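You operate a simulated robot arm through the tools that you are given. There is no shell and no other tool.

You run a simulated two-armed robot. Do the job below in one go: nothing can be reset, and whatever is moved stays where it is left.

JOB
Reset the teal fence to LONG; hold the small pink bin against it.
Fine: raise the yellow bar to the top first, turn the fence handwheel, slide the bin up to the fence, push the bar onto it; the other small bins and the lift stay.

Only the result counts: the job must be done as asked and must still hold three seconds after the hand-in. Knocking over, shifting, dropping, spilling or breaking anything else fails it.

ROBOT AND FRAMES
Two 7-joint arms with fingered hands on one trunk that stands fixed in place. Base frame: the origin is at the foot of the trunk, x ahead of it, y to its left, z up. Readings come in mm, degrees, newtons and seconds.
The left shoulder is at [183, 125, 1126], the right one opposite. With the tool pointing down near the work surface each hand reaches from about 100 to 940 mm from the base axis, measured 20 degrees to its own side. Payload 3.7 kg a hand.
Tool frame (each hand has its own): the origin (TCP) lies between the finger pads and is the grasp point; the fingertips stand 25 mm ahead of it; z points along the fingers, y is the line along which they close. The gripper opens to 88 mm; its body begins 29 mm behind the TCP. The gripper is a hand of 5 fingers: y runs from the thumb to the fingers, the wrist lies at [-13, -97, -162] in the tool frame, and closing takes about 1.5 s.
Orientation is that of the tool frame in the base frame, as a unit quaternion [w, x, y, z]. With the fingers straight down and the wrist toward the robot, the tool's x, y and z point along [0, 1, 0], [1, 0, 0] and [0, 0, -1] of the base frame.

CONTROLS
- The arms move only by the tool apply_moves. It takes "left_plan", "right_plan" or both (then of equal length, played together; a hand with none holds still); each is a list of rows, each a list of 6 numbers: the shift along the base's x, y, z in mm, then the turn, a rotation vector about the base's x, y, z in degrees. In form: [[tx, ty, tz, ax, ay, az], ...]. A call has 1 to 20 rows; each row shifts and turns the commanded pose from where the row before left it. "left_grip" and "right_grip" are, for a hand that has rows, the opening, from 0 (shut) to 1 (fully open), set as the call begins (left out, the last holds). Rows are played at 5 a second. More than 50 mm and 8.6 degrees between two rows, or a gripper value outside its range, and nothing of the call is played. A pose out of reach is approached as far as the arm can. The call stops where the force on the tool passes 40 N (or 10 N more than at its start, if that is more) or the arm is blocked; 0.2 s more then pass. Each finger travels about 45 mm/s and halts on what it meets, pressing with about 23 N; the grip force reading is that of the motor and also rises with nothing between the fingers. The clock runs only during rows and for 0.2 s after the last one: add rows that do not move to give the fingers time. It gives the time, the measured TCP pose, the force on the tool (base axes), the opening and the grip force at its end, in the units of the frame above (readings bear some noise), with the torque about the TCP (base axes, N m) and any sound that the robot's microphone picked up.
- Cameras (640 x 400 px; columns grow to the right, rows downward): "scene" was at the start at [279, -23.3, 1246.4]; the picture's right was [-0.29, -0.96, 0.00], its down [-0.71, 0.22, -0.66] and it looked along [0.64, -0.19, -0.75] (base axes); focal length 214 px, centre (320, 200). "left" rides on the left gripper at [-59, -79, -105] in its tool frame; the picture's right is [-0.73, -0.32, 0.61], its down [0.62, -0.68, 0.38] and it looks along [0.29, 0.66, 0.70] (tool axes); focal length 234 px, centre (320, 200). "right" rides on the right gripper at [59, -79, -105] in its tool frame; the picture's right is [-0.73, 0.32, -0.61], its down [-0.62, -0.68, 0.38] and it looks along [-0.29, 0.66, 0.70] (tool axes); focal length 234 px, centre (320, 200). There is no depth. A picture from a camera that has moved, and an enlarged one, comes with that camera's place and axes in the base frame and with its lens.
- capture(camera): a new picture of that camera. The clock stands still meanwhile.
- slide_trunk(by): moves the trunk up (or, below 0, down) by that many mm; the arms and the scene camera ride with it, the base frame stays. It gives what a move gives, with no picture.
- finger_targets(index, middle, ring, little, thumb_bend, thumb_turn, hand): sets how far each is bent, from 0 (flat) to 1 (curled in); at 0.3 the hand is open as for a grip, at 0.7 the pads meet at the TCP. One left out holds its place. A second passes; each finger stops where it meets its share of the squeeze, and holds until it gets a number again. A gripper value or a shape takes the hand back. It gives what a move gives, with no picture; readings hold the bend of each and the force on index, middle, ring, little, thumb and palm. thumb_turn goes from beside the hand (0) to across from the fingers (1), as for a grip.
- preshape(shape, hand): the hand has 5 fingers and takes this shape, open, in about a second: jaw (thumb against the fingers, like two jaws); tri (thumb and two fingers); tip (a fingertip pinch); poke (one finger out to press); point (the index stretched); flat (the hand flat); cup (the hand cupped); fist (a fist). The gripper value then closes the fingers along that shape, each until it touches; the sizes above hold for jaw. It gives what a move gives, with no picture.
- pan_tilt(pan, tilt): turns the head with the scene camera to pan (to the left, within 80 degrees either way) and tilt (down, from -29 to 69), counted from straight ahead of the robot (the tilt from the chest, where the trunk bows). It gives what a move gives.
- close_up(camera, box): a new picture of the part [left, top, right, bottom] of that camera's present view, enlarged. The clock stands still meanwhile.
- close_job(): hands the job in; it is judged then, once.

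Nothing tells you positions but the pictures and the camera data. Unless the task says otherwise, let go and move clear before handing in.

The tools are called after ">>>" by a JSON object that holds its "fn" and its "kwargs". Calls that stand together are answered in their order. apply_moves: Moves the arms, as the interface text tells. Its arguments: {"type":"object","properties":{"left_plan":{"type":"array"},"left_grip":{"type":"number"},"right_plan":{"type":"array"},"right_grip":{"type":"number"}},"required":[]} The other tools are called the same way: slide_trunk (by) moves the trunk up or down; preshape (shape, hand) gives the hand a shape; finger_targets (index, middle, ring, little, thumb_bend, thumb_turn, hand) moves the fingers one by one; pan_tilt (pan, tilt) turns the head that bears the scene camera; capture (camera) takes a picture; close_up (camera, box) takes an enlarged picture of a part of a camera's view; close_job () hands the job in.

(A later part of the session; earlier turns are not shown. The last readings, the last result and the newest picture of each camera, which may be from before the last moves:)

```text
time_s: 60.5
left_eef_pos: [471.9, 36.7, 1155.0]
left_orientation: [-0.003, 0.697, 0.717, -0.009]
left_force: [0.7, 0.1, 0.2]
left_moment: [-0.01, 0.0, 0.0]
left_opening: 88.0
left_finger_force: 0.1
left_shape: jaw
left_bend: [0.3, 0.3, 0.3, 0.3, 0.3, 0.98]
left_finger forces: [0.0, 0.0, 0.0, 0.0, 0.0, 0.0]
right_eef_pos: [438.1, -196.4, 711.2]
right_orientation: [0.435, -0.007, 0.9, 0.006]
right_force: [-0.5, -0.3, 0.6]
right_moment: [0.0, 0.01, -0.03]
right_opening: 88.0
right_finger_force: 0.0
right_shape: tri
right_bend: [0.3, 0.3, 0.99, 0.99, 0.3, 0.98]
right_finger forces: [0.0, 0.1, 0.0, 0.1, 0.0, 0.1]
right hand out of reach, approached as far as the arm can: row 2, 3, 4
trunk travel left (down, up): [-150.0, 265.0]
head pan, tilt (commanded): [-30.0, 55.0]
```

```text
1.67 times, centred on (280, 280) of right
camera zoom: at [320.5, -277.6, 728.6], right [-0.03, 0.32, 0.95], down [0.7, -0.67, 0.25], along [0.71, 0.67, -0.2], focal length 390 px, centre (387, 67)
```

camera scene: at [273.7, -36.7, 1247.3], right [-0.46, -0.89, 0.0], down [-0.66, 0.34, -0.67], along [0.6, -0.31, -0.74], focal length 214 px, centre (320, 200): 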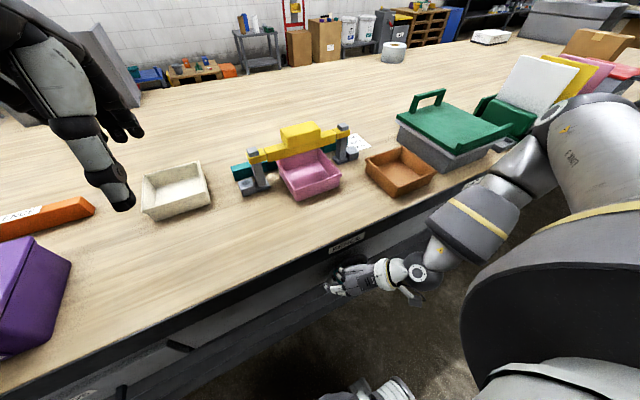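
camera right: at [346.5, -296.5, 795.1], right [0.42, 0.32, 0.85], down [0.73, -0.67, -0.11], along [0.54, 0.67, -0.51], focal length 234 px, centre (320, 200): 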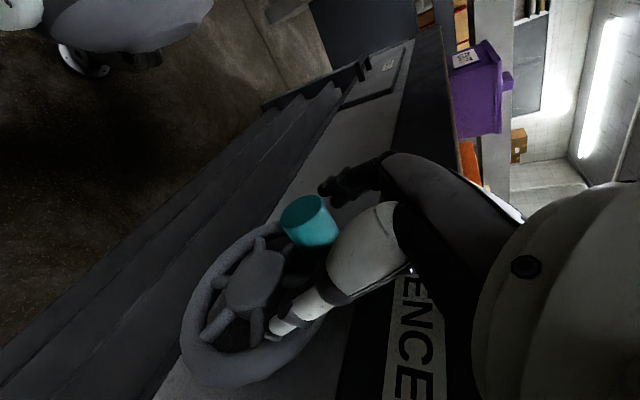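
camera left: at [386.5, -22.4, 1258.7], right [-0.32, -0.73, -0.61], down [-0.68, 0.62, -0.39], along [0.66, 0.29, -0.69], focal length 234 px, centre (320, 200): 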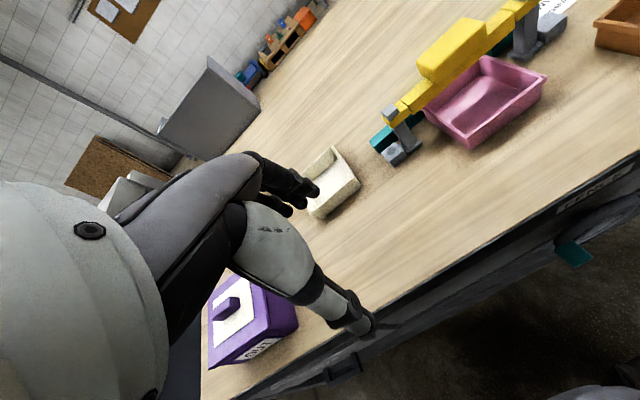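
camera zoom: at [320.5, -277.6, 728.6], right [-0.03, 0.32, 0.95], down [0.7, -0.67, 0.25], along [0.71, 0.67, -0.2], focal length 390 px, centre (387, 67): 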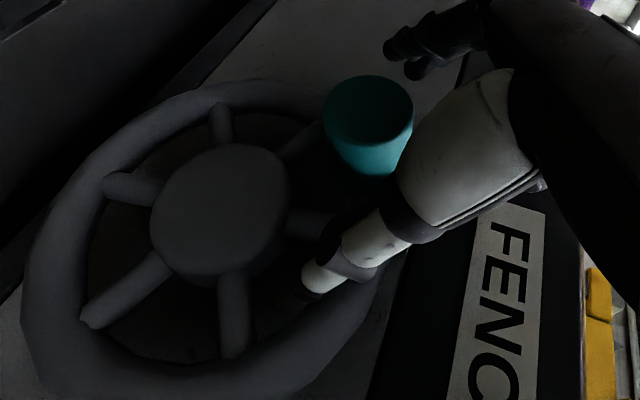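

>>> {"fn": "apply_moves", "kwargs": {"right_plan": [[0, 1, -6, 0, 5, 0], [0, 1, -6, 0, 4, 0], [0, 0, -3, 0, 0, 0]]}}

>>> {"fn": "close_up", "kwargs": {"camera": "right", "box": [160, 160, 400, 400]}}

```text
time_s: 61.3
left_eef_pos: [471.9, 36.7, 1158.5]
left_orientation: [-0.001, 0.698, 0.716, -0.01]
left_force: [0.1, -0.1, 0.7]
left_moment: [-0.04, 0.01, 0.01]
left_opening: 87.8
left_finger_force: 0.0
left_shape: jaw
left_bend: [0.3, 0.3, 0.3, 0.3, 0.3, 0.98]
left_finger forces: [0.1, 0.0, 0.0, 0.0, 0.0, 0.0]
right_eef_pos: [439.0, -192.3, 696.1]
right_orientation: [0.364, -0.006, 0.931, 0.007]
right_force: [-0.2, -1.4, 0.5]
right_moment: [-0.03, 0.0, -0.01]
right_opening: 87.6
right_finger_force: 0.1
right_shape: tri
right_bend: [0.3, 0.3, 0.99, 0.99, 0.3, 0.98]
right_finger forces: [0.0, 0.1, 0.0, 0.0, 0.0, 0.1]
trunk travel left (down, up): [-150.0, 265.0]
head pan, tilt (commanded): [-30.0, 55.0]
```

```text
1.67 times, centred on (280, 280) of right
camera zoom: at [325.4, -275.3, 733.3], right [0.12, 0.32, 0.94], down [0.73, -0.67, 0.14], along [0.67, 0.67, -0.31], focal length 390 px, centre (387, 67)
```

zoom: 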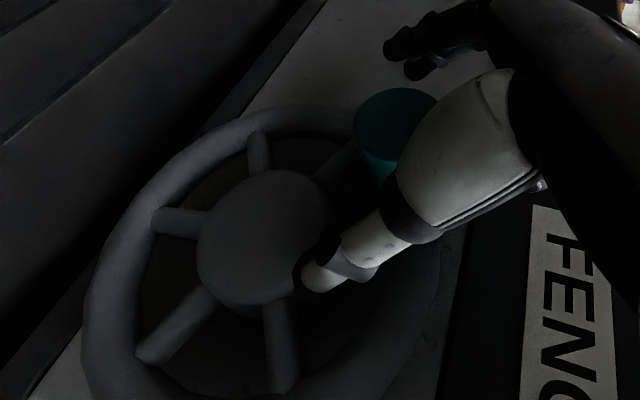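

Now the handle projects right at the TCP with no contact. I'll close the grip.

>>> {"fn": "apply_moves", "kwargs": {"right_plan": [[0, 0, -3, 0, 0, 0], [0, 0, 0, 0, 0, 0], [0, 0, 0, 0, 0, 0], [0, 0, 0, 0, 0, 0], [0, 0, 0, 0, 0, 0], [0, 0, 0, 0, 0, 0], [0, 0, 0, 0, 0, 0], [0, 0, 0, 0, 0, 0], [0, 0, 0, 0, 0, 0]], "right_grip": 0.0}}

>>> {"fn": "close_up", "kwargs": {"camera": "right", "box": [160, 160, 400, 400]}}

```text
time_s: 63.3
left_eef_pos: [474.4, 35.8, 1154.9]
left_orientation: [-0.004, 0.698, 0.716, -0.01]
left_force: [-0.1, -0.5, -0.4]
left_moment: [0.0, -0.03, 0.01]
left_opening: 88.2
left_finger_force: 0.0
left_shape: jaw
left_bend: [0.3, 0.3, 0.3, 0.3, 0.3, 0.98]
left_finger forces: [0.0, 0.1, 0.0, 0.0, 0.0, 0.0]
right_eef_pos: [437.9, -194.8, 693.2]
right_orientation: [0.363, -0.006, 0.932, 0.005]
right_force: [6.8, -3.1, -8.8]
right_moment: [0.01, 0.0, 0.05]
right_opening: 18.7
right_finger_force: 23.0
right_shape: tri
right_bend: [0.74, 0.57, 1.0, 1.0, 0.77, 1.0]
right_finger forces: [9.3, 6.8, 0.1, 0.0, 20.2, 0.1]
trunk travel left (down, up): [-150.0, 265.0]
head pan, tilt (commanded): [-30.0, 55.0]
```

```text
1.67 times, centred on (280, 280) of right
camera zoom: at [325.4, -275.8, 729.2], right [0.12, 0.32, 0.94], down [0.73, -0.67, 0.14], along [0.67, 0.67, -0.31], focal length 390 px, centre (387, 67)
```

zoom: 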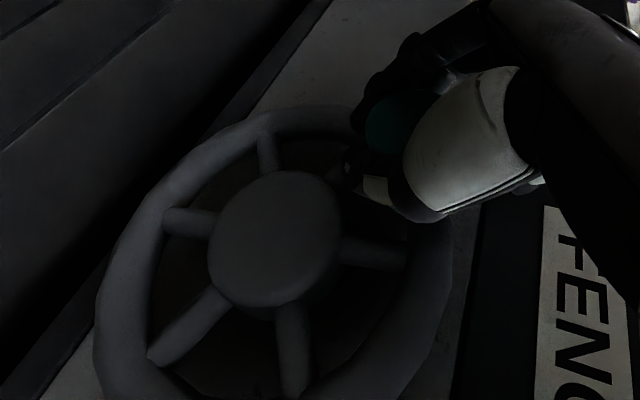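

The fingers now wrap the handle. I'll continue the arc in small steps (about 18°) and check forces.

>>> {"fn": "apply_moves", "kwargs": {"right_plan": [[0, -5.1, 3.7, 0, 0, 0], [0, -5.5, 3.2, 0, 0, 0], [0, -5.8, 2.6, 0, 0, 0]]}}

>>> {"fn": "capture", "kwargs": {"camera": "right"}}

>>> {"fn": "close_up", "kwargs": {"camera": "left", "box": [355, 90, 435, 170]}}

```text
time_s: 64.1
left_eef_pos: [475.2, 35.3, 1153.9]
left_orientation: [-0.005, 0.697, 0.717, -0.011]
left_force: [-0.5, -0.9, 0.6]
left_moment: [0.05, 0.0, 0.0]
left_opening: 88.0
left_finger_force: 0.0
left_shape: jaw
left_bend: [0.3, 0.3, 0.3, 0.3, 0.3, 0.98]
left_finger forces: [0.1, 0.0, 0.0, 0.0, 0.1, 0.1]
right_eef_pos: [438.6, -211.3, 700.1]
right_orientation: [0.361, -0.007, 0.933, 0.005]
right_force: [9.9, 6.7, -19.0]
right_moment: [0.26, 0.01, 0.21]
right_opening: 17.3
right_finger_force: 22.9
right_shape: tri
right_bend: [0.74, 0.56, 1.0, 1.0, 0.77, 1.0]
right_finger forces: [10.0, 7.2, 0.1, 0.0, 22.5, 0.0]
trunk travel left (down, up): [-150.0, 265.0]
head pan, tilt (commanded): [-30.0, 55.0]
```

```text
taken
camera right: at [325.9, -292.3, 737.6], right [0.12, 0.32, 0.94], down [0.73, -0.67, 0.13], along [0.67, 0.67, -0.32], focal length 234 px, centre (320, 200)
```

right: 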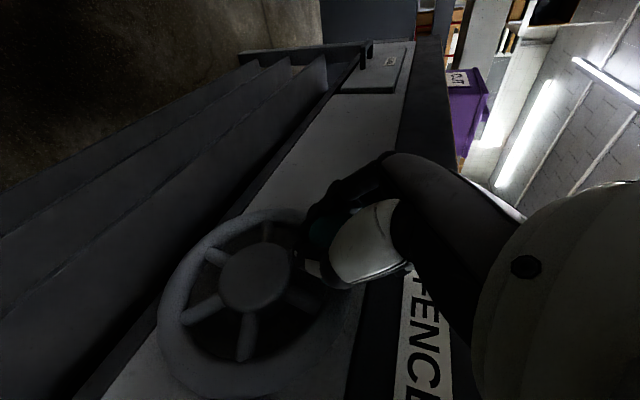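

```text
5.00 times, centred on (395, 130) of left
camera zoom: at [400.3, -25.9, 1260.2], right [-0.32, -0.74, -0.59], down [-0.71, 0.6, -0.37], along [0.63, 0.3, -0.71], focal length 1171 px, centre (-55, 550)
```

zoom: 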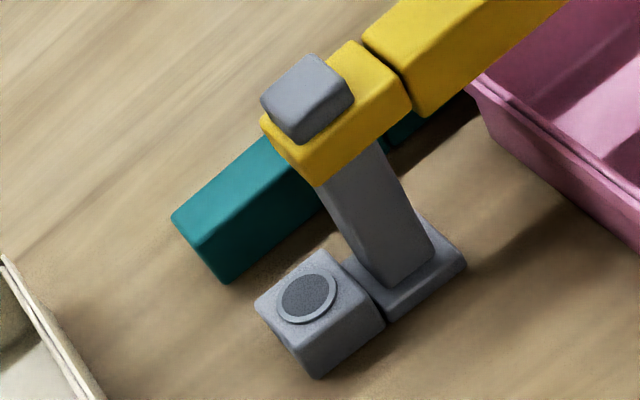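

The fence front is now at x≈829 (27 mm moved for about 60°), so LONG needs roughly 133° in total. I'll continue over the top with a slightly lower path to ease the upward pull.

>>> {"fn": "apply_moves", "kwargs": {"right_plan": [[0, -6, 0, 0, 0, 0], [0, -6.2, -0.3, 0, 0, 0], [0, -6.2, -0.3, 0, 0, 0], [0, -6.2, -0.5, 0, 0, 0]]}}

>>> {"fn": "capture", "kwargs": {"camera": "right"}}

>>> {"fn": "close_up", "kwargs": {"camera": "left", "box": [355, 90, 435, 170]}}

```text
time_s: 65.1
left_eef_pos: [471.0, 39.0, 1157.3]
left_orientation: [-0.001, 0.697, 0.717, -0.01]
left_force: [-1.4, 0.0, 1.0]
left_moment: [-0.01, -0.01, -0.01]
left_opening: 87.6
left_finger_force: 0.0
left_shape: jaw
left_bend: [0.3, 0.3, 0.3, 0.3, 0.3, 0.98]
left_finger forces: [0.0, 0.0, 0.0, 0.0, 0.1, 0.0]
right_eef_pos: [439.3, -231.9, 703.6]
right_orientation: [0.366, -0.006, 0.93, 0.007]
right_force: [0.1, 18.0, 10.6]
right_moment: [0.55, -0.21, 0.27]
right_opening: 17.7
right_finger_force: 22.7
right_shape: tri
right_bend: [0.74, 0.54, 1.0, 1.0, 0.8, 0.98]
right_finger forces: [14.0, 9.0, 30.7, 0.0, 20.0, 0.0]
trunk travel left (down, up): [-150.0, 265.0]
head pan, tilt (commanded): [-30.0, 55.0]
```

```text
taken
camera right: at [326.3, -314.3, 739.8], right [0.11, 0.32, 0.94], down [0.73, -0.67, 0.14], along [0.67, 0.67, -0.31], focal length 234 px, centre (320, 200)
```

right: 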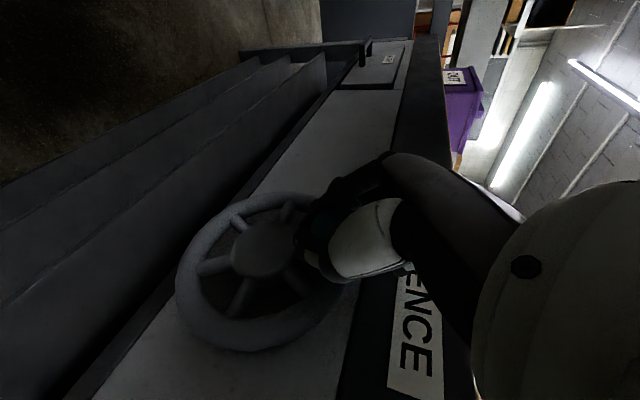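

```text
5.00 times, centred on (395, 130) of left
camera zoom: at [395.8, -22.8, 1263.7], right [-0.31, -0.74, -0.59], down [-0.7, 0.6, -0.38], along [0.64, 0.3, -0.71], focal length 1171 px, centre (-55, 550)
```

zoom: 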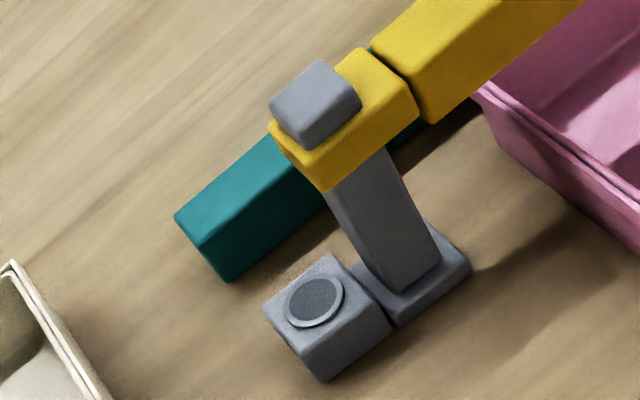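

The curled ring finger is touching the rim again and the fence is at about 834. I'll look closer at how the handle sits in the grip.

>>> {"fn": "close_up", "kwargs": {"camera": "right", "box": [220, 160, 400, 310]}}

>>> {"fn": "close_up", "kwargs": {"camera": "scene", "box": [290, 200, 430, 320]}}

```text
2.67 times, centred on (310, 235) of right
camera zoom: at [326.3, -314.3, 739.8], right [0.11, 0.32, 0.94], down [0.73, -0.67, 0.14], along [0.67, 0.67, -0.31], focal length 624 px, centre (347, 107)
```

zoom: 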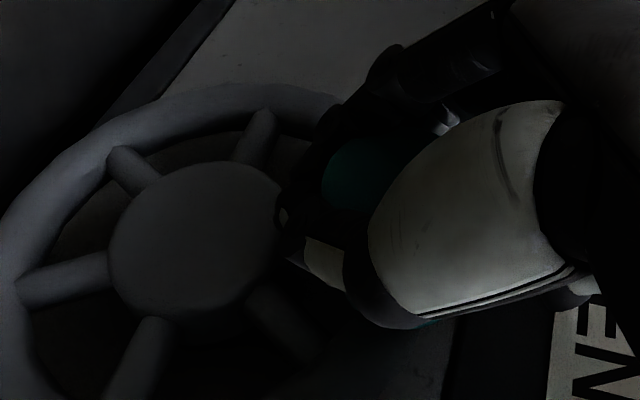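

```text
3.33 times, centred on (360, 260) of scene
camera zoom: at [272.1, -35.7, 1247.5], right [-0.47, -0.88, 0.0], down [-0.66, 0.35, -0.67], along [0.59, -0.32, -0.74], focal length 715 px, centre (187, 0)
```

zoom: 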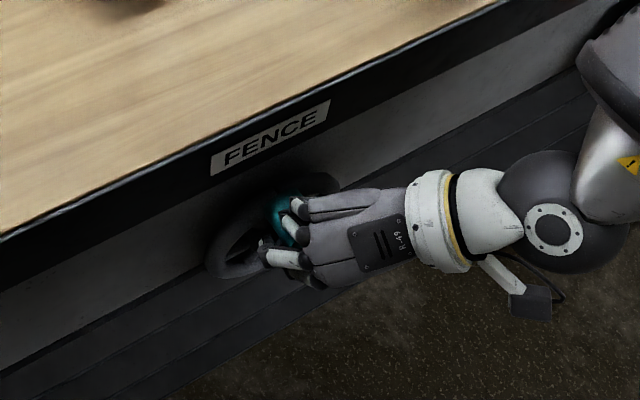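

The handle is near the top (about 82°) and still well caged. I'll slide the hand back about 6 mm along the handle so the curled ring finger clears the rim, then continue down the right side.

>>> {"fn": "apply_moves", "kwargs": {"right_plan": [[-3, 0, 1, 0, 0, 0], [-3, 0, 1, 0, 0, 0], [0, 0, 0, 0, 0, 0]]}}

```text
time_s: 65.9
left_eef_pos: [472.8, 36.8, 1157.0]
left_orientation: [-0.002, 0.697, 0.717, -0.009]
left_force: [-0.5, 0.2, -0.4]
left_moment: [-0.01, -0.01, 0.02]
left_opening: 87.7
left_finger_force: 0.1
left_shape: jaw
left_bend: [0.3, 0.3, 0.3, 0.3, 0.3, 0.98]
left_finger forces: [0.0, 0.0, 0.0, 0.0, 0.1, 0.0]
right_eef_pos: [436.8, -235.0, 704.2]
right_orientation: [0.367, -0.005, 0.93, 0.005]
right_force: [22.6, 8.6, 5.1]
right_moment: [0.33, -0.03, 0.06]
right_opening: 17.2
right_finger_force: 22.5
right_shape: tri
right_bend: [0.74, 0.54, 1.0, 1.0, 0.8, 0.99]
right_finger forces: [9.9, 8.4, 29.4, 0.0, 20.6, 0.0]
trunk travel left (down, up): [-150.0, 265.0]
head pan, tilt (commanded): [-30.0, 55.0]
```

Friction holds the hand on the handle, so sliding isn't clean. I'll open, back off, and regrip a little further out.

>>> {"fn": "apply_moves", "kwargs": {"right_plan": [[3, 0, 0, 0, 0, 0], [0, 0, 0, 0, 0, 0], [0, 0, 0, 0, 0, 0], [0, 0, 0, 0, 0, 0], [0, 0, 0, 0, 0, 0], [0, 0, 0, 0, 0, 0], [0, 0, 0, 0, 0, 0]], "right_grip": 1.0}}

>>> {"fn": "close_up", "kwargs": {"camera": "right", "box": [160, 160, 400, 400]}}

>>> {"fn": "close_up", "kwargs": {"camera": "scene", "box": [290, 200, 430, 320]}}

```text
time_s: 67.5
left_eef_pos: [470.8, 35.9, 1156.7]
left_orientation: [-0.002, 0.698, 0.716, -0.01]
left_force: [0.7, 0.7, 0.8]
left_moment: [-0.02, -0.04, 0.02]
left_opening: 87.8
left_finger_force: 0.0
left_shape: jaw
left_bend: [0.3, 0.3, 0.3, 0.3, 0.3, 0.98]
left_finger forces: [0.0, 0.0, 0.0, 0.0, 0.1, 0.1]
right_eef_pos: [434.3, -233.4, 704.4]
right_orientation: [0.365, -0.006, 0.931, 0.007]
right_force: [1.0, 0.3, 26.4]
right_moment: [0.12, -0.1, 0.04]
right_opening: 87.5
right_finger_force: 0.0
right_shape: tri
right_bend: [0.3, 0.3, 1.0, 0.99, 0.3, 0.98]
right_finger forces: [0.0, 0.0, 27.8, 0.0, 0.1, 0.0]
trunk travel left (down, up): [-150.0, 265.0]
head pan, tilt (commanded): [-30.0, 55.0]
```

```text
1.67 times, centred on (280, 280) of right
camera zoom: at [322.0, -315.4, 740.2], right [0.12, 0.32, 0.94], down [0.73, -0.67, 0.14], along [0.67, 0.67, -0.31], focal length 390 px, centre (387, 67)
```

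zoom: 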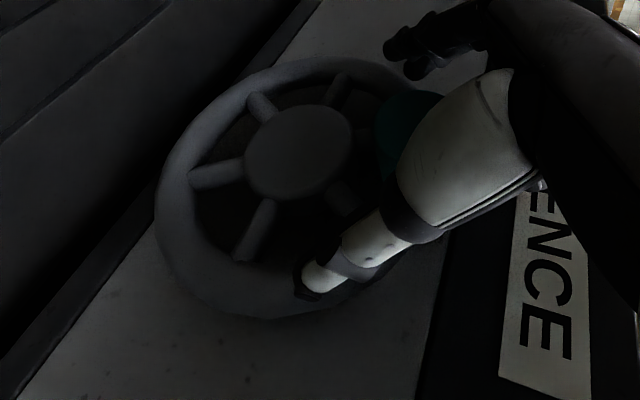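

```text
3.33 times, centred on (360, 260) of scene
camera zoom: at [272.0, -36.2, 1247.3], right [-0.47, -0.88, 0.0], down [-0.66, 0.35, -0.67], along [0.59, -0.31, -0.74], focal length 715 px, centre (187, 0)
```

zoom: 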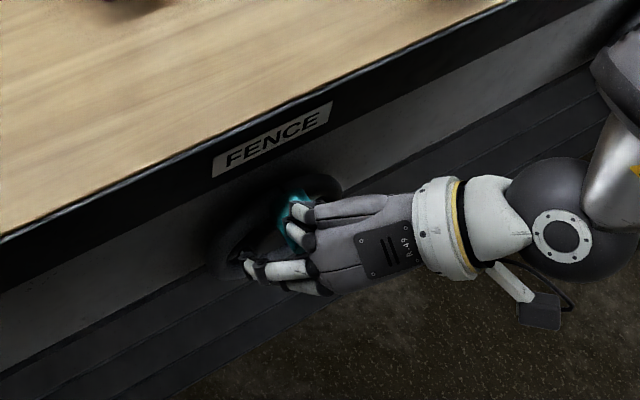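

The curled ring finger is resting on top of the handle, so the hand is a few mm low and right of the handle (handle y≈−224). I'll raise slightly, centre on it and close again.

>>> {"fn": "apply_moves", "kwargs": {"right_plan": [[0, 0, 9, 0, 0, 0], [1, 8, 0, 0, 0, 0], [0, 0, 0, 0, 0, 0]]}}

>>> {"fn": "close_up", "kwargs": {"camera": "right", "box": [160, 160, 400, 400]}}

```text
time_s: 68.3
left_eef_pos: [472.5, 36.0, 1155.1]
left_orientation: [-0.004, 0.697, 0.717, -0.01]
left_force: [0.5, -0.1, 0.3]
left_moment: [-0.04, 0.0, 0.01]
left_opening: 87.8
left_finger_force: 0.0
left_shape: jaw
left_bend: [0.3, 0.3, 0.3, 0.3, 0.3, 0.98]
left_finger forces: [0.0, 0.0, 0.0, 0.0, 0.0, 0.0]
right_eef_pos: [435.5, -226.4, 711.6]
right_orientation: [0.362, -0.006, 0.932, 0.005]
right_force: [0.0, 0.0, -0.7]
right_moment: [0.01, 0.04, -0.01]
right_opening: 87.5
right_finger_force: 0.0
right_shape: tri
right_bend: [0.3, 0.3, 0.99, 0.99, 0.3, 0.98]
right_finger forces: [0.0, 0.0, 0.1, 0.0, 0.1, 0.0]
trunk travel left (down, up): [-150.0, 265.0]
head pan, tilt (commanded): [-30.0, 55.0]
```

```text
1.67 times, centred on (280, 280) of right
camera zoom: at [322.7, -308.0, 747.5], right [0.12, 0.32, 0.94], down [0.73, -0.67, 0.13], along [0.67, 0.67, -0.31], focal length 390 px, centre (387, 67)
```

zoom: 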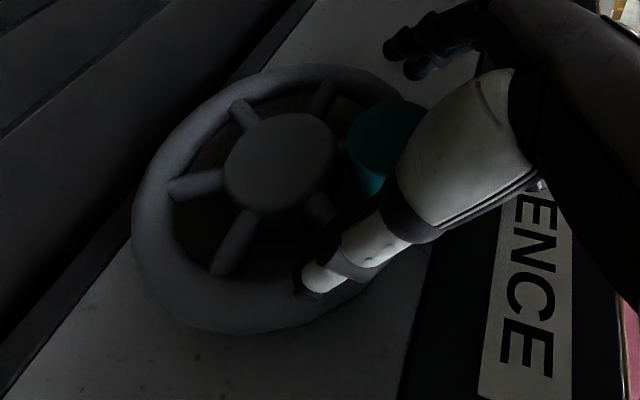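

Handle at about (−228, 707), TCP just above it with no contact. I'll close and continue the arc over the top.

>>> {"fn": "apply_moves", "kwargs": {"right_plan": [[0, -1, -1, 0, 0, 0], [0, 0, 0, 0, 0, 0], [0, 0, 0, 0, 0, 0], [0, 0, 0, 0, 0, 0], [0, 0, 0, 0, 0, 0], [0, 0, 0, 0, 0, 0], [0, 0, 0, 0, 0, 0], [0, 0, 0, 0, 0, 0]], "right_grip": 0.0}}

>>> {"fn": "apply_moves", "kwargs": {"right_plan": [[0, -6, 0.2, 0, 0, 0], [0, -6, -0.4, 0, 0, 0], [0, -5.9, -1.1, 0, 0, 0], [0, -5.8, -1.6, 0, 0, 0]]}}

>>> {"fn": "close_up", "kwargs": {"camera": "right", "box": [160, 160, 400, 400]}}

>>> {"fn": "close_up", "kwargs": {"camera": "left", "box": [355, 90, 435, 170]}}

```text
time_s: 70.1
left_eef_pos: [473.8, 36.3, 1155.9]
left_orientation: [-0.003, 0.698, 0.716, -0.009]
left_force: [-0.1, 0.0, 0.2]
left_moment: [-0.01, 0.0, -0.02]
left_opening: 88.0
left_finger_force: 0.0
left_shape: jaw
left_bend: [0.3, 0.3, 0.3, 0.3, 0.3, 0.98]
left_finger forces: [0.0, 0.0, 0.0, 0.0, 0.0, 0.0]
right_eef_pos: [436.8, -227.9, 709.8]
right_orientation: [0.363, -0.006, 0.932, 0.005]
right_force: [2.5, 0.2, -9.8]
right_moment: [0.01, 0.05, 0.03]
right_opening: 19.3
right_finger_force: 23.1
right_shape: tri
right_bend: [0.72, 0.58, 1.0, 1.0, 0.75, 1.0]
right_finger forces: [10.8, 9.6, 0.1, 0.0, 20.0, 0.0]
trunk travel left (down, up): [-150.0, 265.0]
head pan, tilt (commanded): [-30.0, 55.0]
```

```text
time_s: 71.1
left_eef_pos: [473.4, 37.6, 1153.9]
left_orientation: [-0.004, 0.697, 0.717, -0.012]
left_force: [-0.1, -0.7, 0.0]
left_moment: [0.01, 0.0, -0.01]
left_opening: 88.0
left_finger_force: 0.0
left_shape: jaw
left_bend: [0.3, 0.3, 0.3, 0.3, 0.3, 0.98]
left_finger forces: [0.1, 0.0, 0.0, 0.0, 0.1, 0.0]
right_eef_pos: [437.0, -250.3, 707.5]
right_orientation: [0.361, -0.007, 0.932, 0.006]
right_force: [8.1, 23.1, -15.2]
right_moment: [0.53, -0.07, 0.4]
right_opening: 17.8
right_finger_force: 23.0
right_shape: tri
right_bend: [0.72, 0.55, 1.0, 1.0, 0.75, 0.99]
right_finger forces: [15.7, 12.5, 0.0, 0.0, 23.6, 0.1]
trunk travel left (down, up): [-150.0, 265.0]
head pan, tilt (commanded): [-30.0, 55.0]
```

```text
1.67 times, centred on (280, 280) of right
camera zoom: at [324.5, -331.4, 743.6], right [0.12, 0.32, 0.94], down [0.73, -0.67, 0.13], along [0.67, 0.67, -0.31], focal length 390 px, centre (387, 67)
```

zoom: 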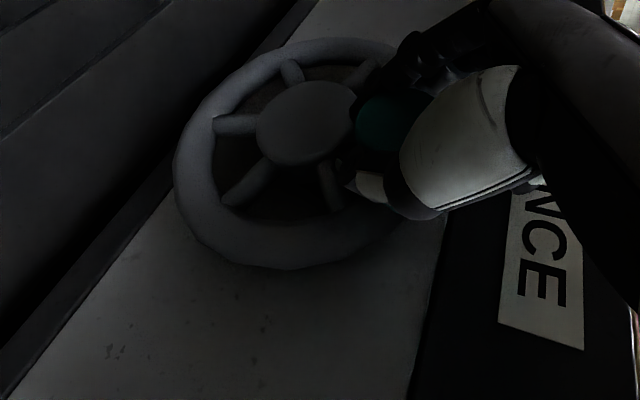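

```text
5.00 times, centred on (395, 130) of left
camera zoom: at [399.3, -23.8, 1261.3], right [-0.31, -0.74, -0.59], down [-0.71, 0.6, -0.38], along [0.63, 0.3, -0.71], focal length 1171 px, centre (-55, 550)
```

zoom: 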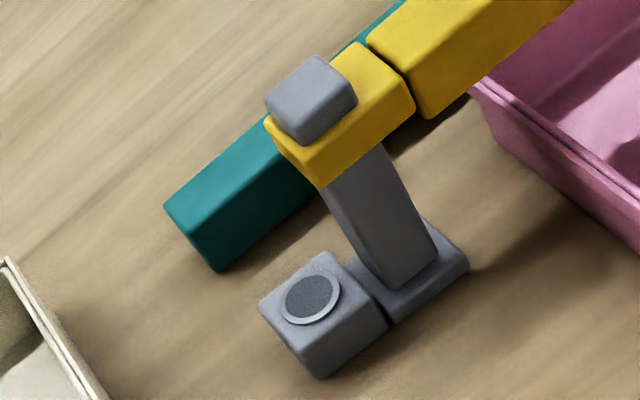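

The fence is at about 840 now, wheel near 108°. I'll continue, lowering the path a bit more to follow the handle down the right side.

>>> {"fn": "apply_moves", "kwargs": {"right_plan": [[0, -5.4, -4.3, 0, 0, 0], [0, -5.2, -4, 0, 0, 0], [0, -5, -4.2, 0, 0, 0], [0, -4.6, -4.4, 0, 0, 0]]}}

>>> {"fn": "close_up", "kwargs": {"camera": "right", "box": [160, 160, 400, 400]}}

>>> {"fn": "close_up", "kwargs": {"camera": "left", "box": [355, 90, 435, 170]}}

>>> {"fn": "close_up", "kwargs": {"camera": "scene", "box": [200, 80, 390, 200]}}

```text
time_s: 72.1
left_eef_pos: [471.6, 37.5, 1157.6]
left_orientation: [-0.001, 0.698, 0.716, -0.009]
left_force: [-0.5, 0.3, 0.8]
left_moment: [0.04, -0.01, 0.01]
left_opening: 87.8
left_finger_force: 0.1
left_shape: jaw
left_bend: [0.3, 0.3, 0.3, 0.3, 0.3, 0.98]
left_finger forces: [0.0, 0.0, 0.0, 0.1, 0.1, 0.0]
right_eef_pos: [438.1, -271.5, 693.6]
right_orientation: [0.366, -0.007, 0.931, 0.006]
right_force: [2.2, 17.6, 2.4]
right_moment: [0.43, -0.07, 0.28]
right_opening: 15.8
right_finger_force: 23.4
right_shape: tri
right_bend: [0.72, 0.56, 1.0, 1.0, 0.8, 1.0]
right_finger forces: [13.8, 9.8, 20.2, 0.0, 15.7, 0.0]
trunk travel left (down, up): [-150.0, 265.0]
head pan, tilt (commanded): [-30.0, 55.0]
```

```text
1.67 times, centred on (280, 280) of right
camera zoom: at [324.3, -351.9, 729.0], right [0.11, 0.32, 0.94], down [0.73, -0.67, 0.14], along [0.68, 0.67, -0.31], focal length 390 px, centre (387, 67)
```

zoom: 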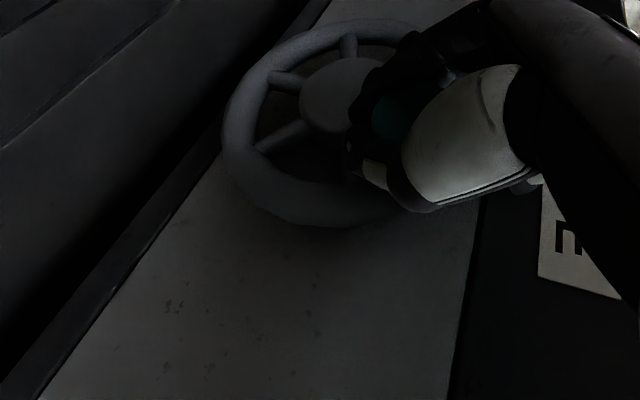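

```text
5.00 times, centred on (395, 130) of left
camera zoom: at [396.3, -22.7, 1263.5], right [-0.31, -0.74, -0.59], down [-0.7, 0.6, -0.38], along [0.64, 0.3, -0.71], focal length 1171 px, centre (-55, 550)
```

zoom: 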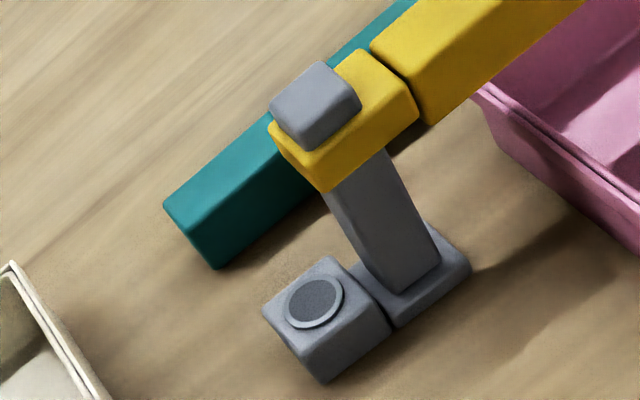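

```text
3.33 times, centred on (295, 140) of scene
camera zoom: at [273.1, -35.8, 1247.2], right [-0.47, -0.88, 0.0], down [-0.66, 0.35, -0.67], along [0.59, -0.31, -0.74], focal length 715 px, centre (403, 400)
```

zoom: 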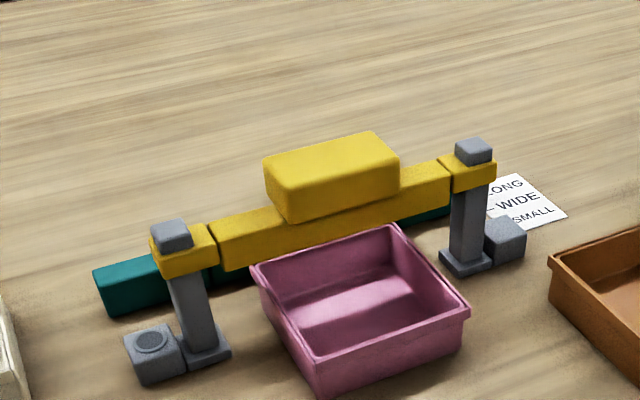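

The fence is at about 848 (46 mm travelled). I'll turn about 18° more, then check with the left camera from a viewpoint near the card.

>>> {"fn": "apply_moves", "kwargs": {"right_plan": [[0, -4.4, -3.4, 0, 0, 0], [0, -3.9, -4.2, 0, 0, 0], [0, -3.4, -4.8, 0, 0, 0]]}}

>>> {"fn": "close_up", "kwargs": {"camera": "right", "box": [160, 160, 400, 400]}}

>>> {"fn": "close_up", "kwargs": {"camera": "left", "box": [355, 90, 435, 170]}}

```text
time_s: 72.9
left_eef_pos: [472.0, 38.8, 1157.5]
left_orientation: [0.0, 0.697, 0.717, -0.009]
left_force: [1.2, -0.7, 0.2]
left_moment: [-0.01, 0.0, 0.01]
left_opening: 87.9
left_finger_force: 0.1
left_shape: jaw
left_bend: [0.3, 0.3, 0.3, 0.3, 0.3, 0.98]
left_finger forces: [0.2, 0.0, 0.0, 0.0, 0.0, 0.0]
right_eef_pos: [436.9, -282.6, 679.4]
right_orientation: [0.365, -0.007, 0.931, 0.005]
right_force: [7.5, 14.3, 7.9]
right_moment: [0.53, -0.12, 0.18]
right_opening: 16.0
right_finger_force: 23.1
right_shape: tri
right_bend: [0.72, 0.57, 1.0, 1.0, 0.8, 0.98]
right_finger forces: [12.2, 9.1, 32.2, 0.0, 18.5, 0.1]
trunk travel left (down, up): [-150.0, 265.0]
head pan, tilt (commanded): [-30.0, 55.0]
```

```text
1.67 times, centred on (280, 280) of right
camera zoom: at [324.4, -364.0, 716.0], right [0.11, 0.32, 0.94], down [0.73, -0.67, 0.14], along [0.68, 0.67, -0.31], focal length 390 px, centre (387, 67)
```

zoom: 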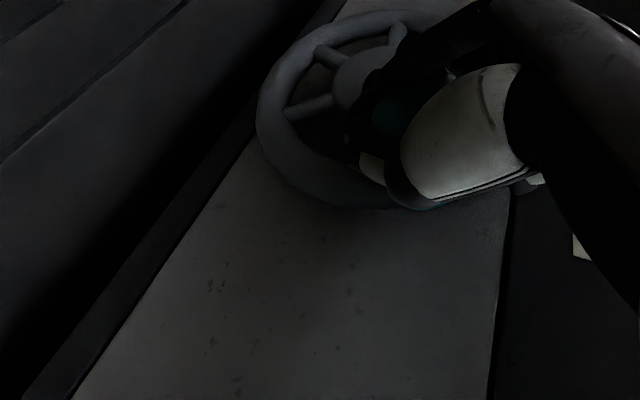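

```text
5.00 times, centred on (395, 130) of left
camera zoom: at [395.7, -22.7, 1263.5], right [-0.31, -0.74, -0.59], down [-0.7, 0.6, -0.38], along [0.64, 0.3, -0.71], focal length 1171 px, centre (-55, 550)
```

zoom: 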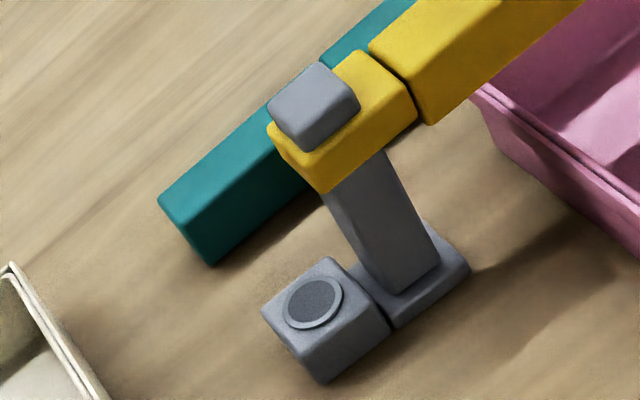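

The fence is at about 851–852 and the ratio is about 1 mm per 3°, so LONG is close to half a turn in total. I'll turn about 15° more, then measure precisely.

>>> {"fn": "apply_moves", "kwargs": {"right_plan": [[0, -2.8, -5.3, 0, 0, 0], [0, -2.3, -5.6, 0, 0, 0], [0, -1.4, -4.5, 0, 0, 0]]}}

>>> {"fn": "close_up", "kwargs": {"camera": "left", "box": [355, 90, 435, 170]}}

>>> {"fn": "capture", "kwargs": {"camera": "scene"}}

```text
time_s: 73.7
left_eef_pos: [472.7, 38.2, 1155.9]
left_orientation: [-0.001, 0.697, 0.717, -0.01]
left_force: [0.0, 0.3, -0.6]
left_moment: [0.0, -0.02, 0.0]
left_opening: 87.8
left_finger_force: 0.0
left_shape: jaw
left_bend: [0.3, 0.3, 0.3, 0.3, 0.3, 0.98]
left_finger forces: [0.1, 0.0, 0.0, 0.1, 0.0, 0.0]
right_eef_pos: [437.0, -289.7, 664.7]
right_orientation: [0.364, -0.006, 0.931, 0.005]
right_force: [7.4, 11.7, 9.1]
right_moment: [0.49, -0.15, 0.22]
right_opening: 16.0
right_finger_force: 22.7
right_shape: tri
right_bend: [0.72, 0.58, 1.0, 1.0, 0.8, 0.97]
right_finger forces: [9.2, 8.8, 34.0, 0.0, 19.5, 0.0]
trunk travel left (down, up): [-150.0, 265.0]
head pan, tilt (commanded): [-30.0, 55.0]
```

```text
5.00 times, centred on (395, 130) of left
camera zoom: at [396.2, -23.3, 1262.7], right [-0.31, -0.74, -0.59], down [-0.7, 0.6, -0.38], along [0.64, 0.3, -0.71], focal length 1171 px, centre (-55, 550)
```

zoom: 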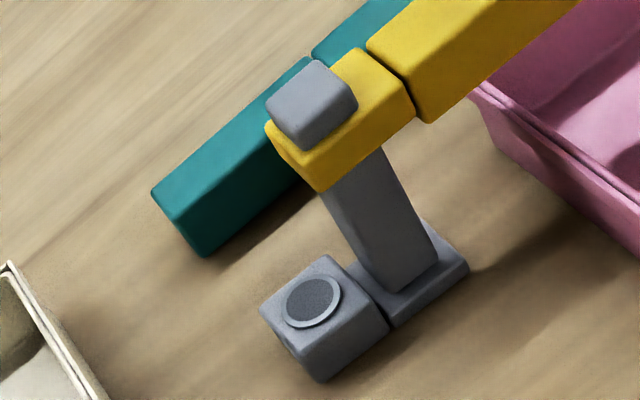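

```text
taken
camera scene: at [273.4, -35.8, 1246.9], right [-0.47, -0.88, 0.0], down [-0.66, 0.35, -0.67], along [0.59, -0.31, -0.74], focal length 214 px, centre (320, 200)
```

scene: 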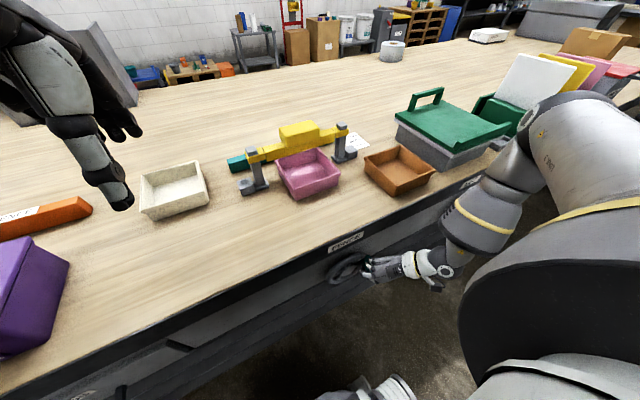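

The fence front is now near x≈859, about 4 mm short of LONG. I'll look at the right end and the card ticks directly.

>>> {"fn": "close_up", "kwargs": {"camera": "scene", "box": [315, 115, 379, 170]}}

```text
7.27 times, centred on (347, 142) of scene
camera zoom: at [273.4, -35.8, 1246.9], right [-0.47, -0.88, 0.0], down [-0.66, 0.35, -0.67], along [0.59, -0.31, -0.74], focal length 1560 px, centre (124, 618)
```

zoom: 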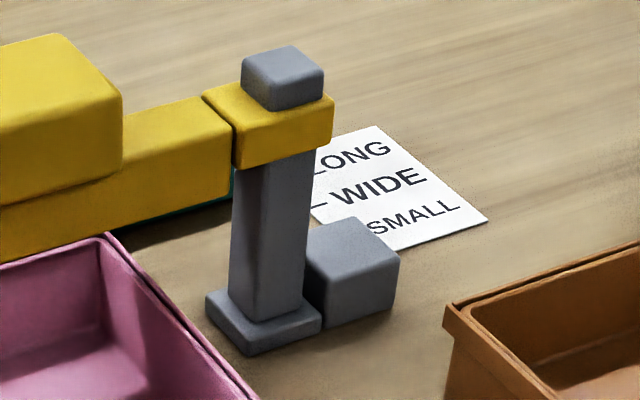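

The post hides the fence end from the head camera. I'll move the left hand, high above everything, to a viewpoint over the fence's right end.

>>> {"fn": "apply_moves", "kwargs": {"left_plan": [[25, -34, -8, 0, 0, 0], [25, -34, -8, 0, 0, 0], [25, -34, -8, 0, 0, 0], [25, -34, -8, 0, 0, 0], [25, -34, -8, 0, 0, 0], [25, -34, -8, 0, 0, 0], [25, -34, -8, 0, 0, 0]]}}

>>> {"fn": "capture", "kwargs": {"camera": "left"}}

>>> {"fn": "capture", "kwargs": {"camera": "scene"}}

```text
time_s: 75.3
left_eef_pos: [648.8, -200.1, 1097.9]
left_orientation: [-0.002, 0.699, 0.715, -0.009]
left_force: [-0.2, -0.3, -0.6]
left_moment: [-0.01, -0.01, -0.03]
left_opening: 87.6
left_finger_force: 0.0
left_shape: jaw
left_bend: [0.3, 0.3, 0.3, 0.3, 0.3, 0.98]
left_finger forces: [0.0, 0.0, 0.1, 0.0, 0.0, 0.1]
right_eef_pos: [434.6, -288.9, 664.0]
right_orientation: [0.363, -0.006, 0.932, 0.005]
right_force: [6.1, 12.7, -3.5]
right_moment: [0.29, -0.2, 0.18]
right_opening: 15.4
right_finger_force: 23.0
right_shape: tri
right_bend: [0.72, 0.58, 1.0, 1.0, 0.8, 0.97]
right_finger forces: [9.4, 9.7, 21.9, 0.1, 18.9, 0.1]
trunk travel left (down, up): [-150.0, 265.0]
head pan, tilt (commanded): [-30.0, 55.0]
```

```text
taken
camera left: at [574.1, -262.1, 1204.7], right [-0.31, -0.74, -0.6], down [-0.7, 0.6, -0.38], along [0.64, 0.3, -0.71], focal length 234 px, centre (320, 200)
```

left: 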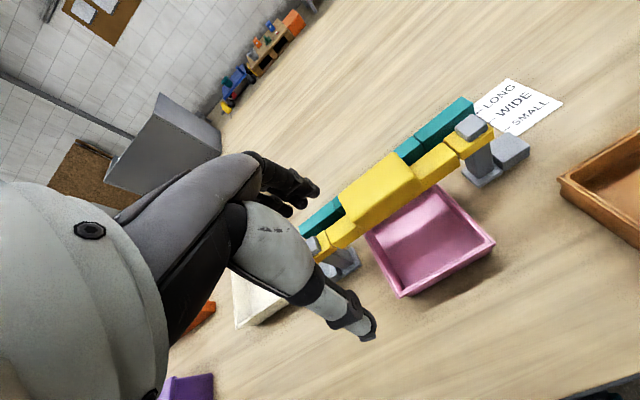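

```text
taken
camera scene: at [271.8, -40.5, 1246.7], right [-0.52, -0.85, 0.0], down [-0.64, 0.39, -0.67], along [0.57, -0.35, -0.74], focal length 214 px, centre (320, 200)
```

scene: 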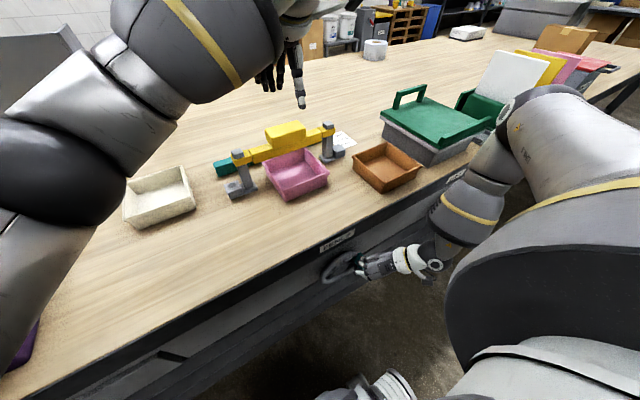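

The left camera now sees the fence's right end and the card. Zooming in.

>>> {"fn": "close_up", "kwargs": {"camera": "left", "box": [430, 60, 580, 200]}}

>>> {"fn": "close_up", "kwargs": {"camera": "left", "box": [455, 75, 525, 135]}}

>>> {"fn": "close_up", "kwargs": {"camera": "left", "box": [290, 80, 490, 260]}}

```text
2.86 times, centred on (505, 130) of left
camera zoom: at [574.1, -262.1, 1204.7], right [-0.31, -0.74, -0.6], down [-0.7, 0.6, -0.38], along [0.64, 0.3, -0.71], focal length 669 px, centre (-209, 400)
```

zoom: 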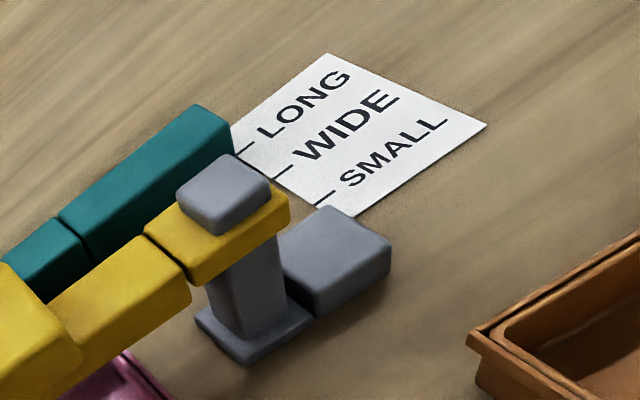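

```text
6.67 times, centred on (490, 105) of left
camera zoom: at [574.1, -262.1, 1204.7], right [-0.31, -0.74, -0.6], down [-0.7, 0.6, -0.38], along [0.64, 0.3, -0.71], focal length 1561 px, centre (-813, 833)
```

zoom: 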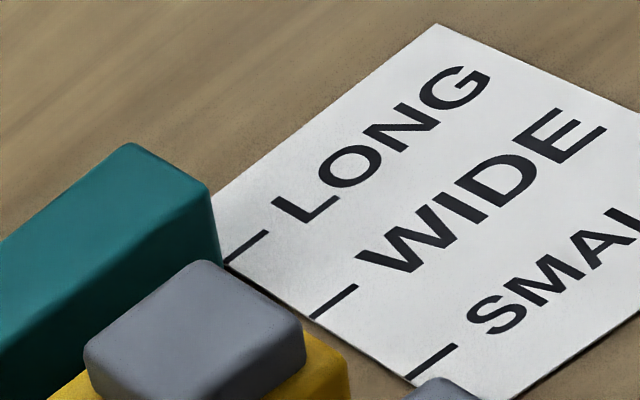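

```text
2.22 times, centred on (390, 170) of left
camera zoom: at [574.1, -262.1, 1204.7], right [-0.31, -0.74, -0.6], down [-0.7, 0.6, -0.38], along [0.64, 0.3, -0.71], focal length 520 px, centre (164, 267)
```

zoom: 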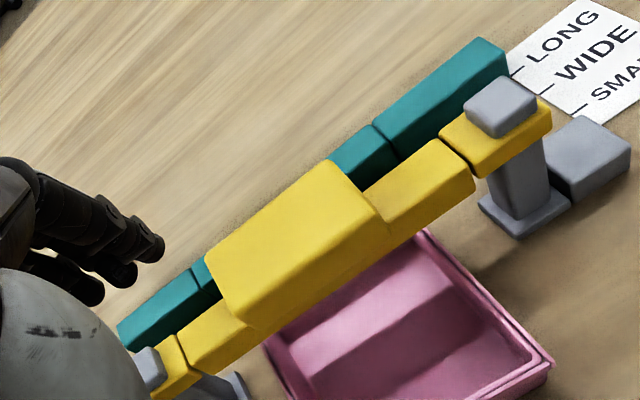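

The fence's front-right bottom corner is right beside the LONG tick. I'll zoom tighter to judge the last millimetres.

>>> {"fn": "close_up", "kwargs": {"camera": "left", "box": [470, 90, 500, 120]}}

```text
13.33 times, centred on (485, 105) of left
camera zoom: at [574.1, -262.1, 1204.7], right [-0.31, -0.74, -0.6], down [-0.7, 0.6, -0.38], along [0.64, 0.3, -0.71], focal length 3122 px, centre (-1880, 1467)
```

zoom: 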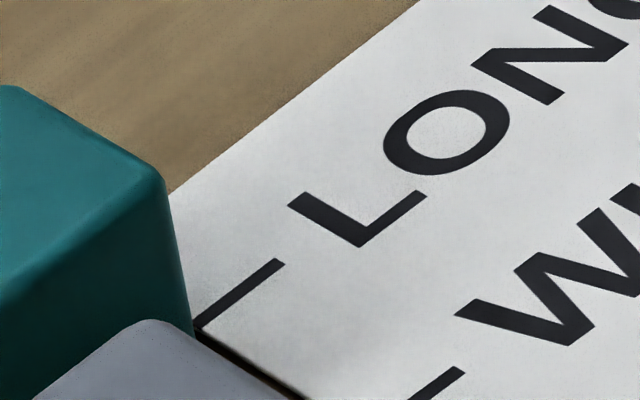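

Relative to the LONG tick the fence is about 2.5–4 mm short. I'll turn the wheel a further 8° or so and re-measure from the same left-camera view.

>>> {"fn": "apply_moves", "kwargs": {"right_plan": [[0, -1.3, -4, 0, 0, 0], [0, -0.8, -4, 0, 0, 0], [0, 0, 0, 0, 0, 0]]}}

>>> {"fn": "close_up", "kwargs": {"camera": "left", "box": [470, 90, 500, 120]}}

>>> {"fn": "close_up", "kwargs": {"camera": "left", "box": [455, 75, 525, 135]}}

```text
time_s: 76.1
left_eef_pos: [648.8, -200.2, 1099.4]
left_orientation: [-0.001, 0.698, 0.716, -0.01]
left_force: [-0.2, 0.0, -0.6]
left_moment: [0.02, -0.01, -0.03]
left_opening: 88.0
left_finger_force: 0.1
left_shape: jaw
left_bend: [0.3, 0.3, 0.3, 0.3, 0.3, 0.98]
left_finger forces: [0.1, 0.0, 0.1, 0.1, 0.0, 0.0]
right_eef_pos: [435.4, -290.7, 661.7]
right_orientation: [0.364, -0.006, 0.931, 0.005]
right_force: [6.5, 13.3, 13.5]
right_moment: [0.56, -0.17, 0.16]
right_opening: 15.9
right_finger_force: 23.2
right_shape: tri
right_bend: [0.72, 0.58, 1.0, 1.0, 0.81, 0.97]
right_finger forces: [9.8, 9.4, 35.7, 0.0, 18.5, 0.1]
right hand out of reach, approached as far as the arm can: row 2
trunk travel left (down, up): [-150.0, 265.0]
head pan, tilt (commanded): [-30.0, 55.0]
```

```text
13.33 times, centred on (485, 105) of left
camera zoom: at [573.1, -260.9, 1205.8], right [-0.31, -0.74, -0.59], down [-0.7, 0.6, -0.38], along [0.64, 0.3, -0.71], focal length 3122 px, centre (-1880, 1467)
```

zoom: 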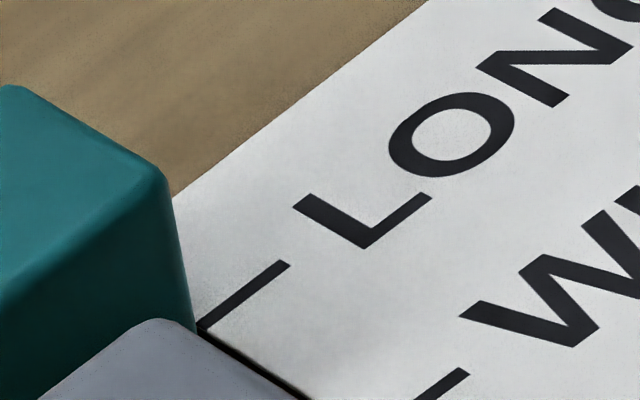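

```text
6.67 times, centred on (490, 105) of left
camera zoom: at [573.1, -260.9, 1205.8], right [-0.31, -0.74, -0.59], down [-0.7, 0.6, -0.38], along [0.64, 0.3, -0.71], focal length 1561 px, centre (-813, 833)
```

zoom: 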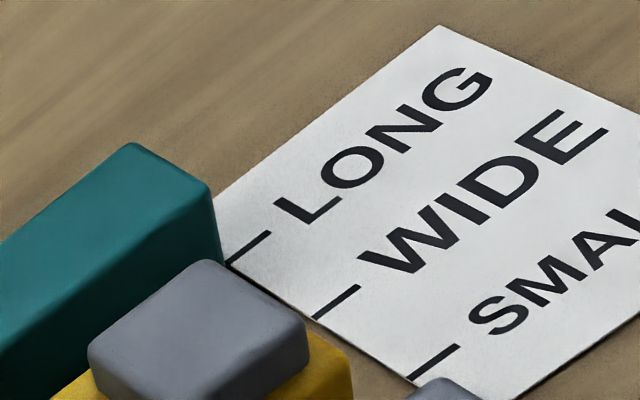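

The arm reached its limit at this tilt, so the wheel barely moved (about 0.6 mm). I'll open, raise slightly, reduce the tilt, and take the handle again to push the last few degrees down.

>>> {"fn": "apply_moves", "kwargs": {"right_plan": [[0, 0, 3, 0, 0, 0], [0, 0, 0, 0, 0, 0], [0, 0, 0, 0, 0, 0], [0, 0, 0, 0, 0, 0], [0, 0, 0, 0, 0, 0], [0, 0, 0, 0, 0, 0], [0, 0, 8, 0, 0, 0], [0, 0, 10, 0, 8, 0], [2, 0, 0, 0, 8, 0]], "right_grip": 1.0}}

>>> {"fn": "capture", "kwargs": {"camera": "right"}}

>>> {"fn": "close_up", "kwargs": {"camera": "right", "box": [160, 160, 400, 400]}}

>>> {"fn": "close_up", "kwargs": {"camera": "left", "box": [470, 90, 500, 120]}}

```text
time_s: 78.1
left_eef_pos: [649.8, -200.4, 1098.0]
left_orientation: [-0.002, 0.699, 0.716, -0.01]
left_force: [-0.8, -0.4, 0.2]
left_moment: [0.02, -0.01, -0.01]
left_opening: 88.0
left_finger_force: 0.2
left_shape: jaw
left_bend: [0.3, 0.3, 0.3, 0.3, 0.3, 0.98]
left_finger forces: [0.0, 0.1, 0.0, 0.1, 0.0, 0.0]
right_eef_pos: [438.0, -290.7, 680.2]
right_orientation: [0.229, -0.006, 0.973, 0.006]
right_force: [-0.5, 0.2, 0.3]
right_moment: [-0.01, 0.03, 0.02]
right_opening: 87.7
right_finger_force: 0.1
right_shape: tri
right_bend: [0.3, 0.3, 0.99, 0.99, 0.3, 0.98]
right_finger forces: [0.0, 0.1, 0.0, 0.1, 0.0, 0.0]
trunk travel left (down, up): [-150.0, 265.0]
head pan, tilt (commanded): [-30.0, 55.0]
```

```text
taken
camera right: at [340.5, -372.2, 746.6], right [0.37, 0.32, 0.87], down [0.74, -0.67, -0.07], along [0.56, 0.67, -0.49], focal length 234 px, centre (320, 200)
```

right: 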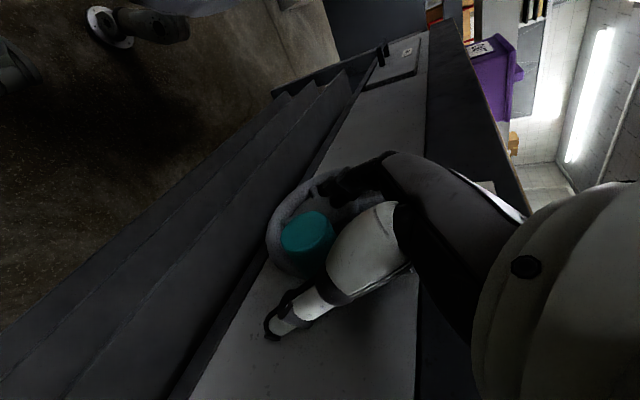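

```text
1.67 times, centred on (280, 280) of right
camera zoom: at [340.5, -372.2, 746.6], right [0.37, 0.32, 0.87], down [0.74, -0.67, -0.07], along [0.56, 0.67, -0.49], focal length 390 px, centre (387, 67)
```

zoom: 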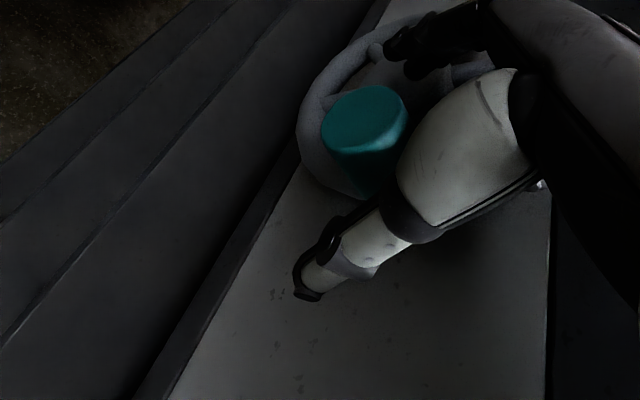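

```text
13.33 times, centred on (485, 105) of left
camera zoom: at [573.9, -262.2, 1204.8], right [-0.31, -0.74, -0.6], down [-0.7, 0.6, -0.38], along [0.64, 0.3, -0.71], focal length 3122 px, centre (-1880, 1467)
```

zoom: 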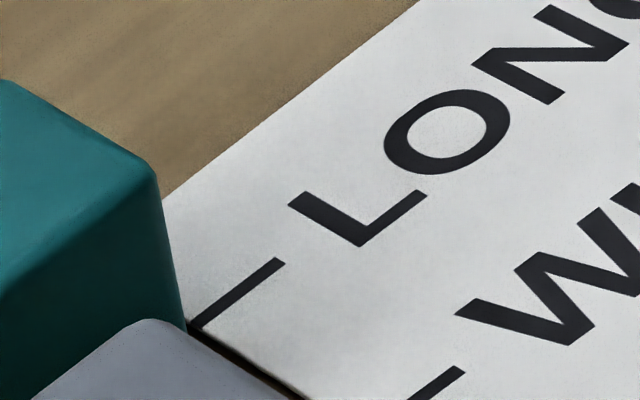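

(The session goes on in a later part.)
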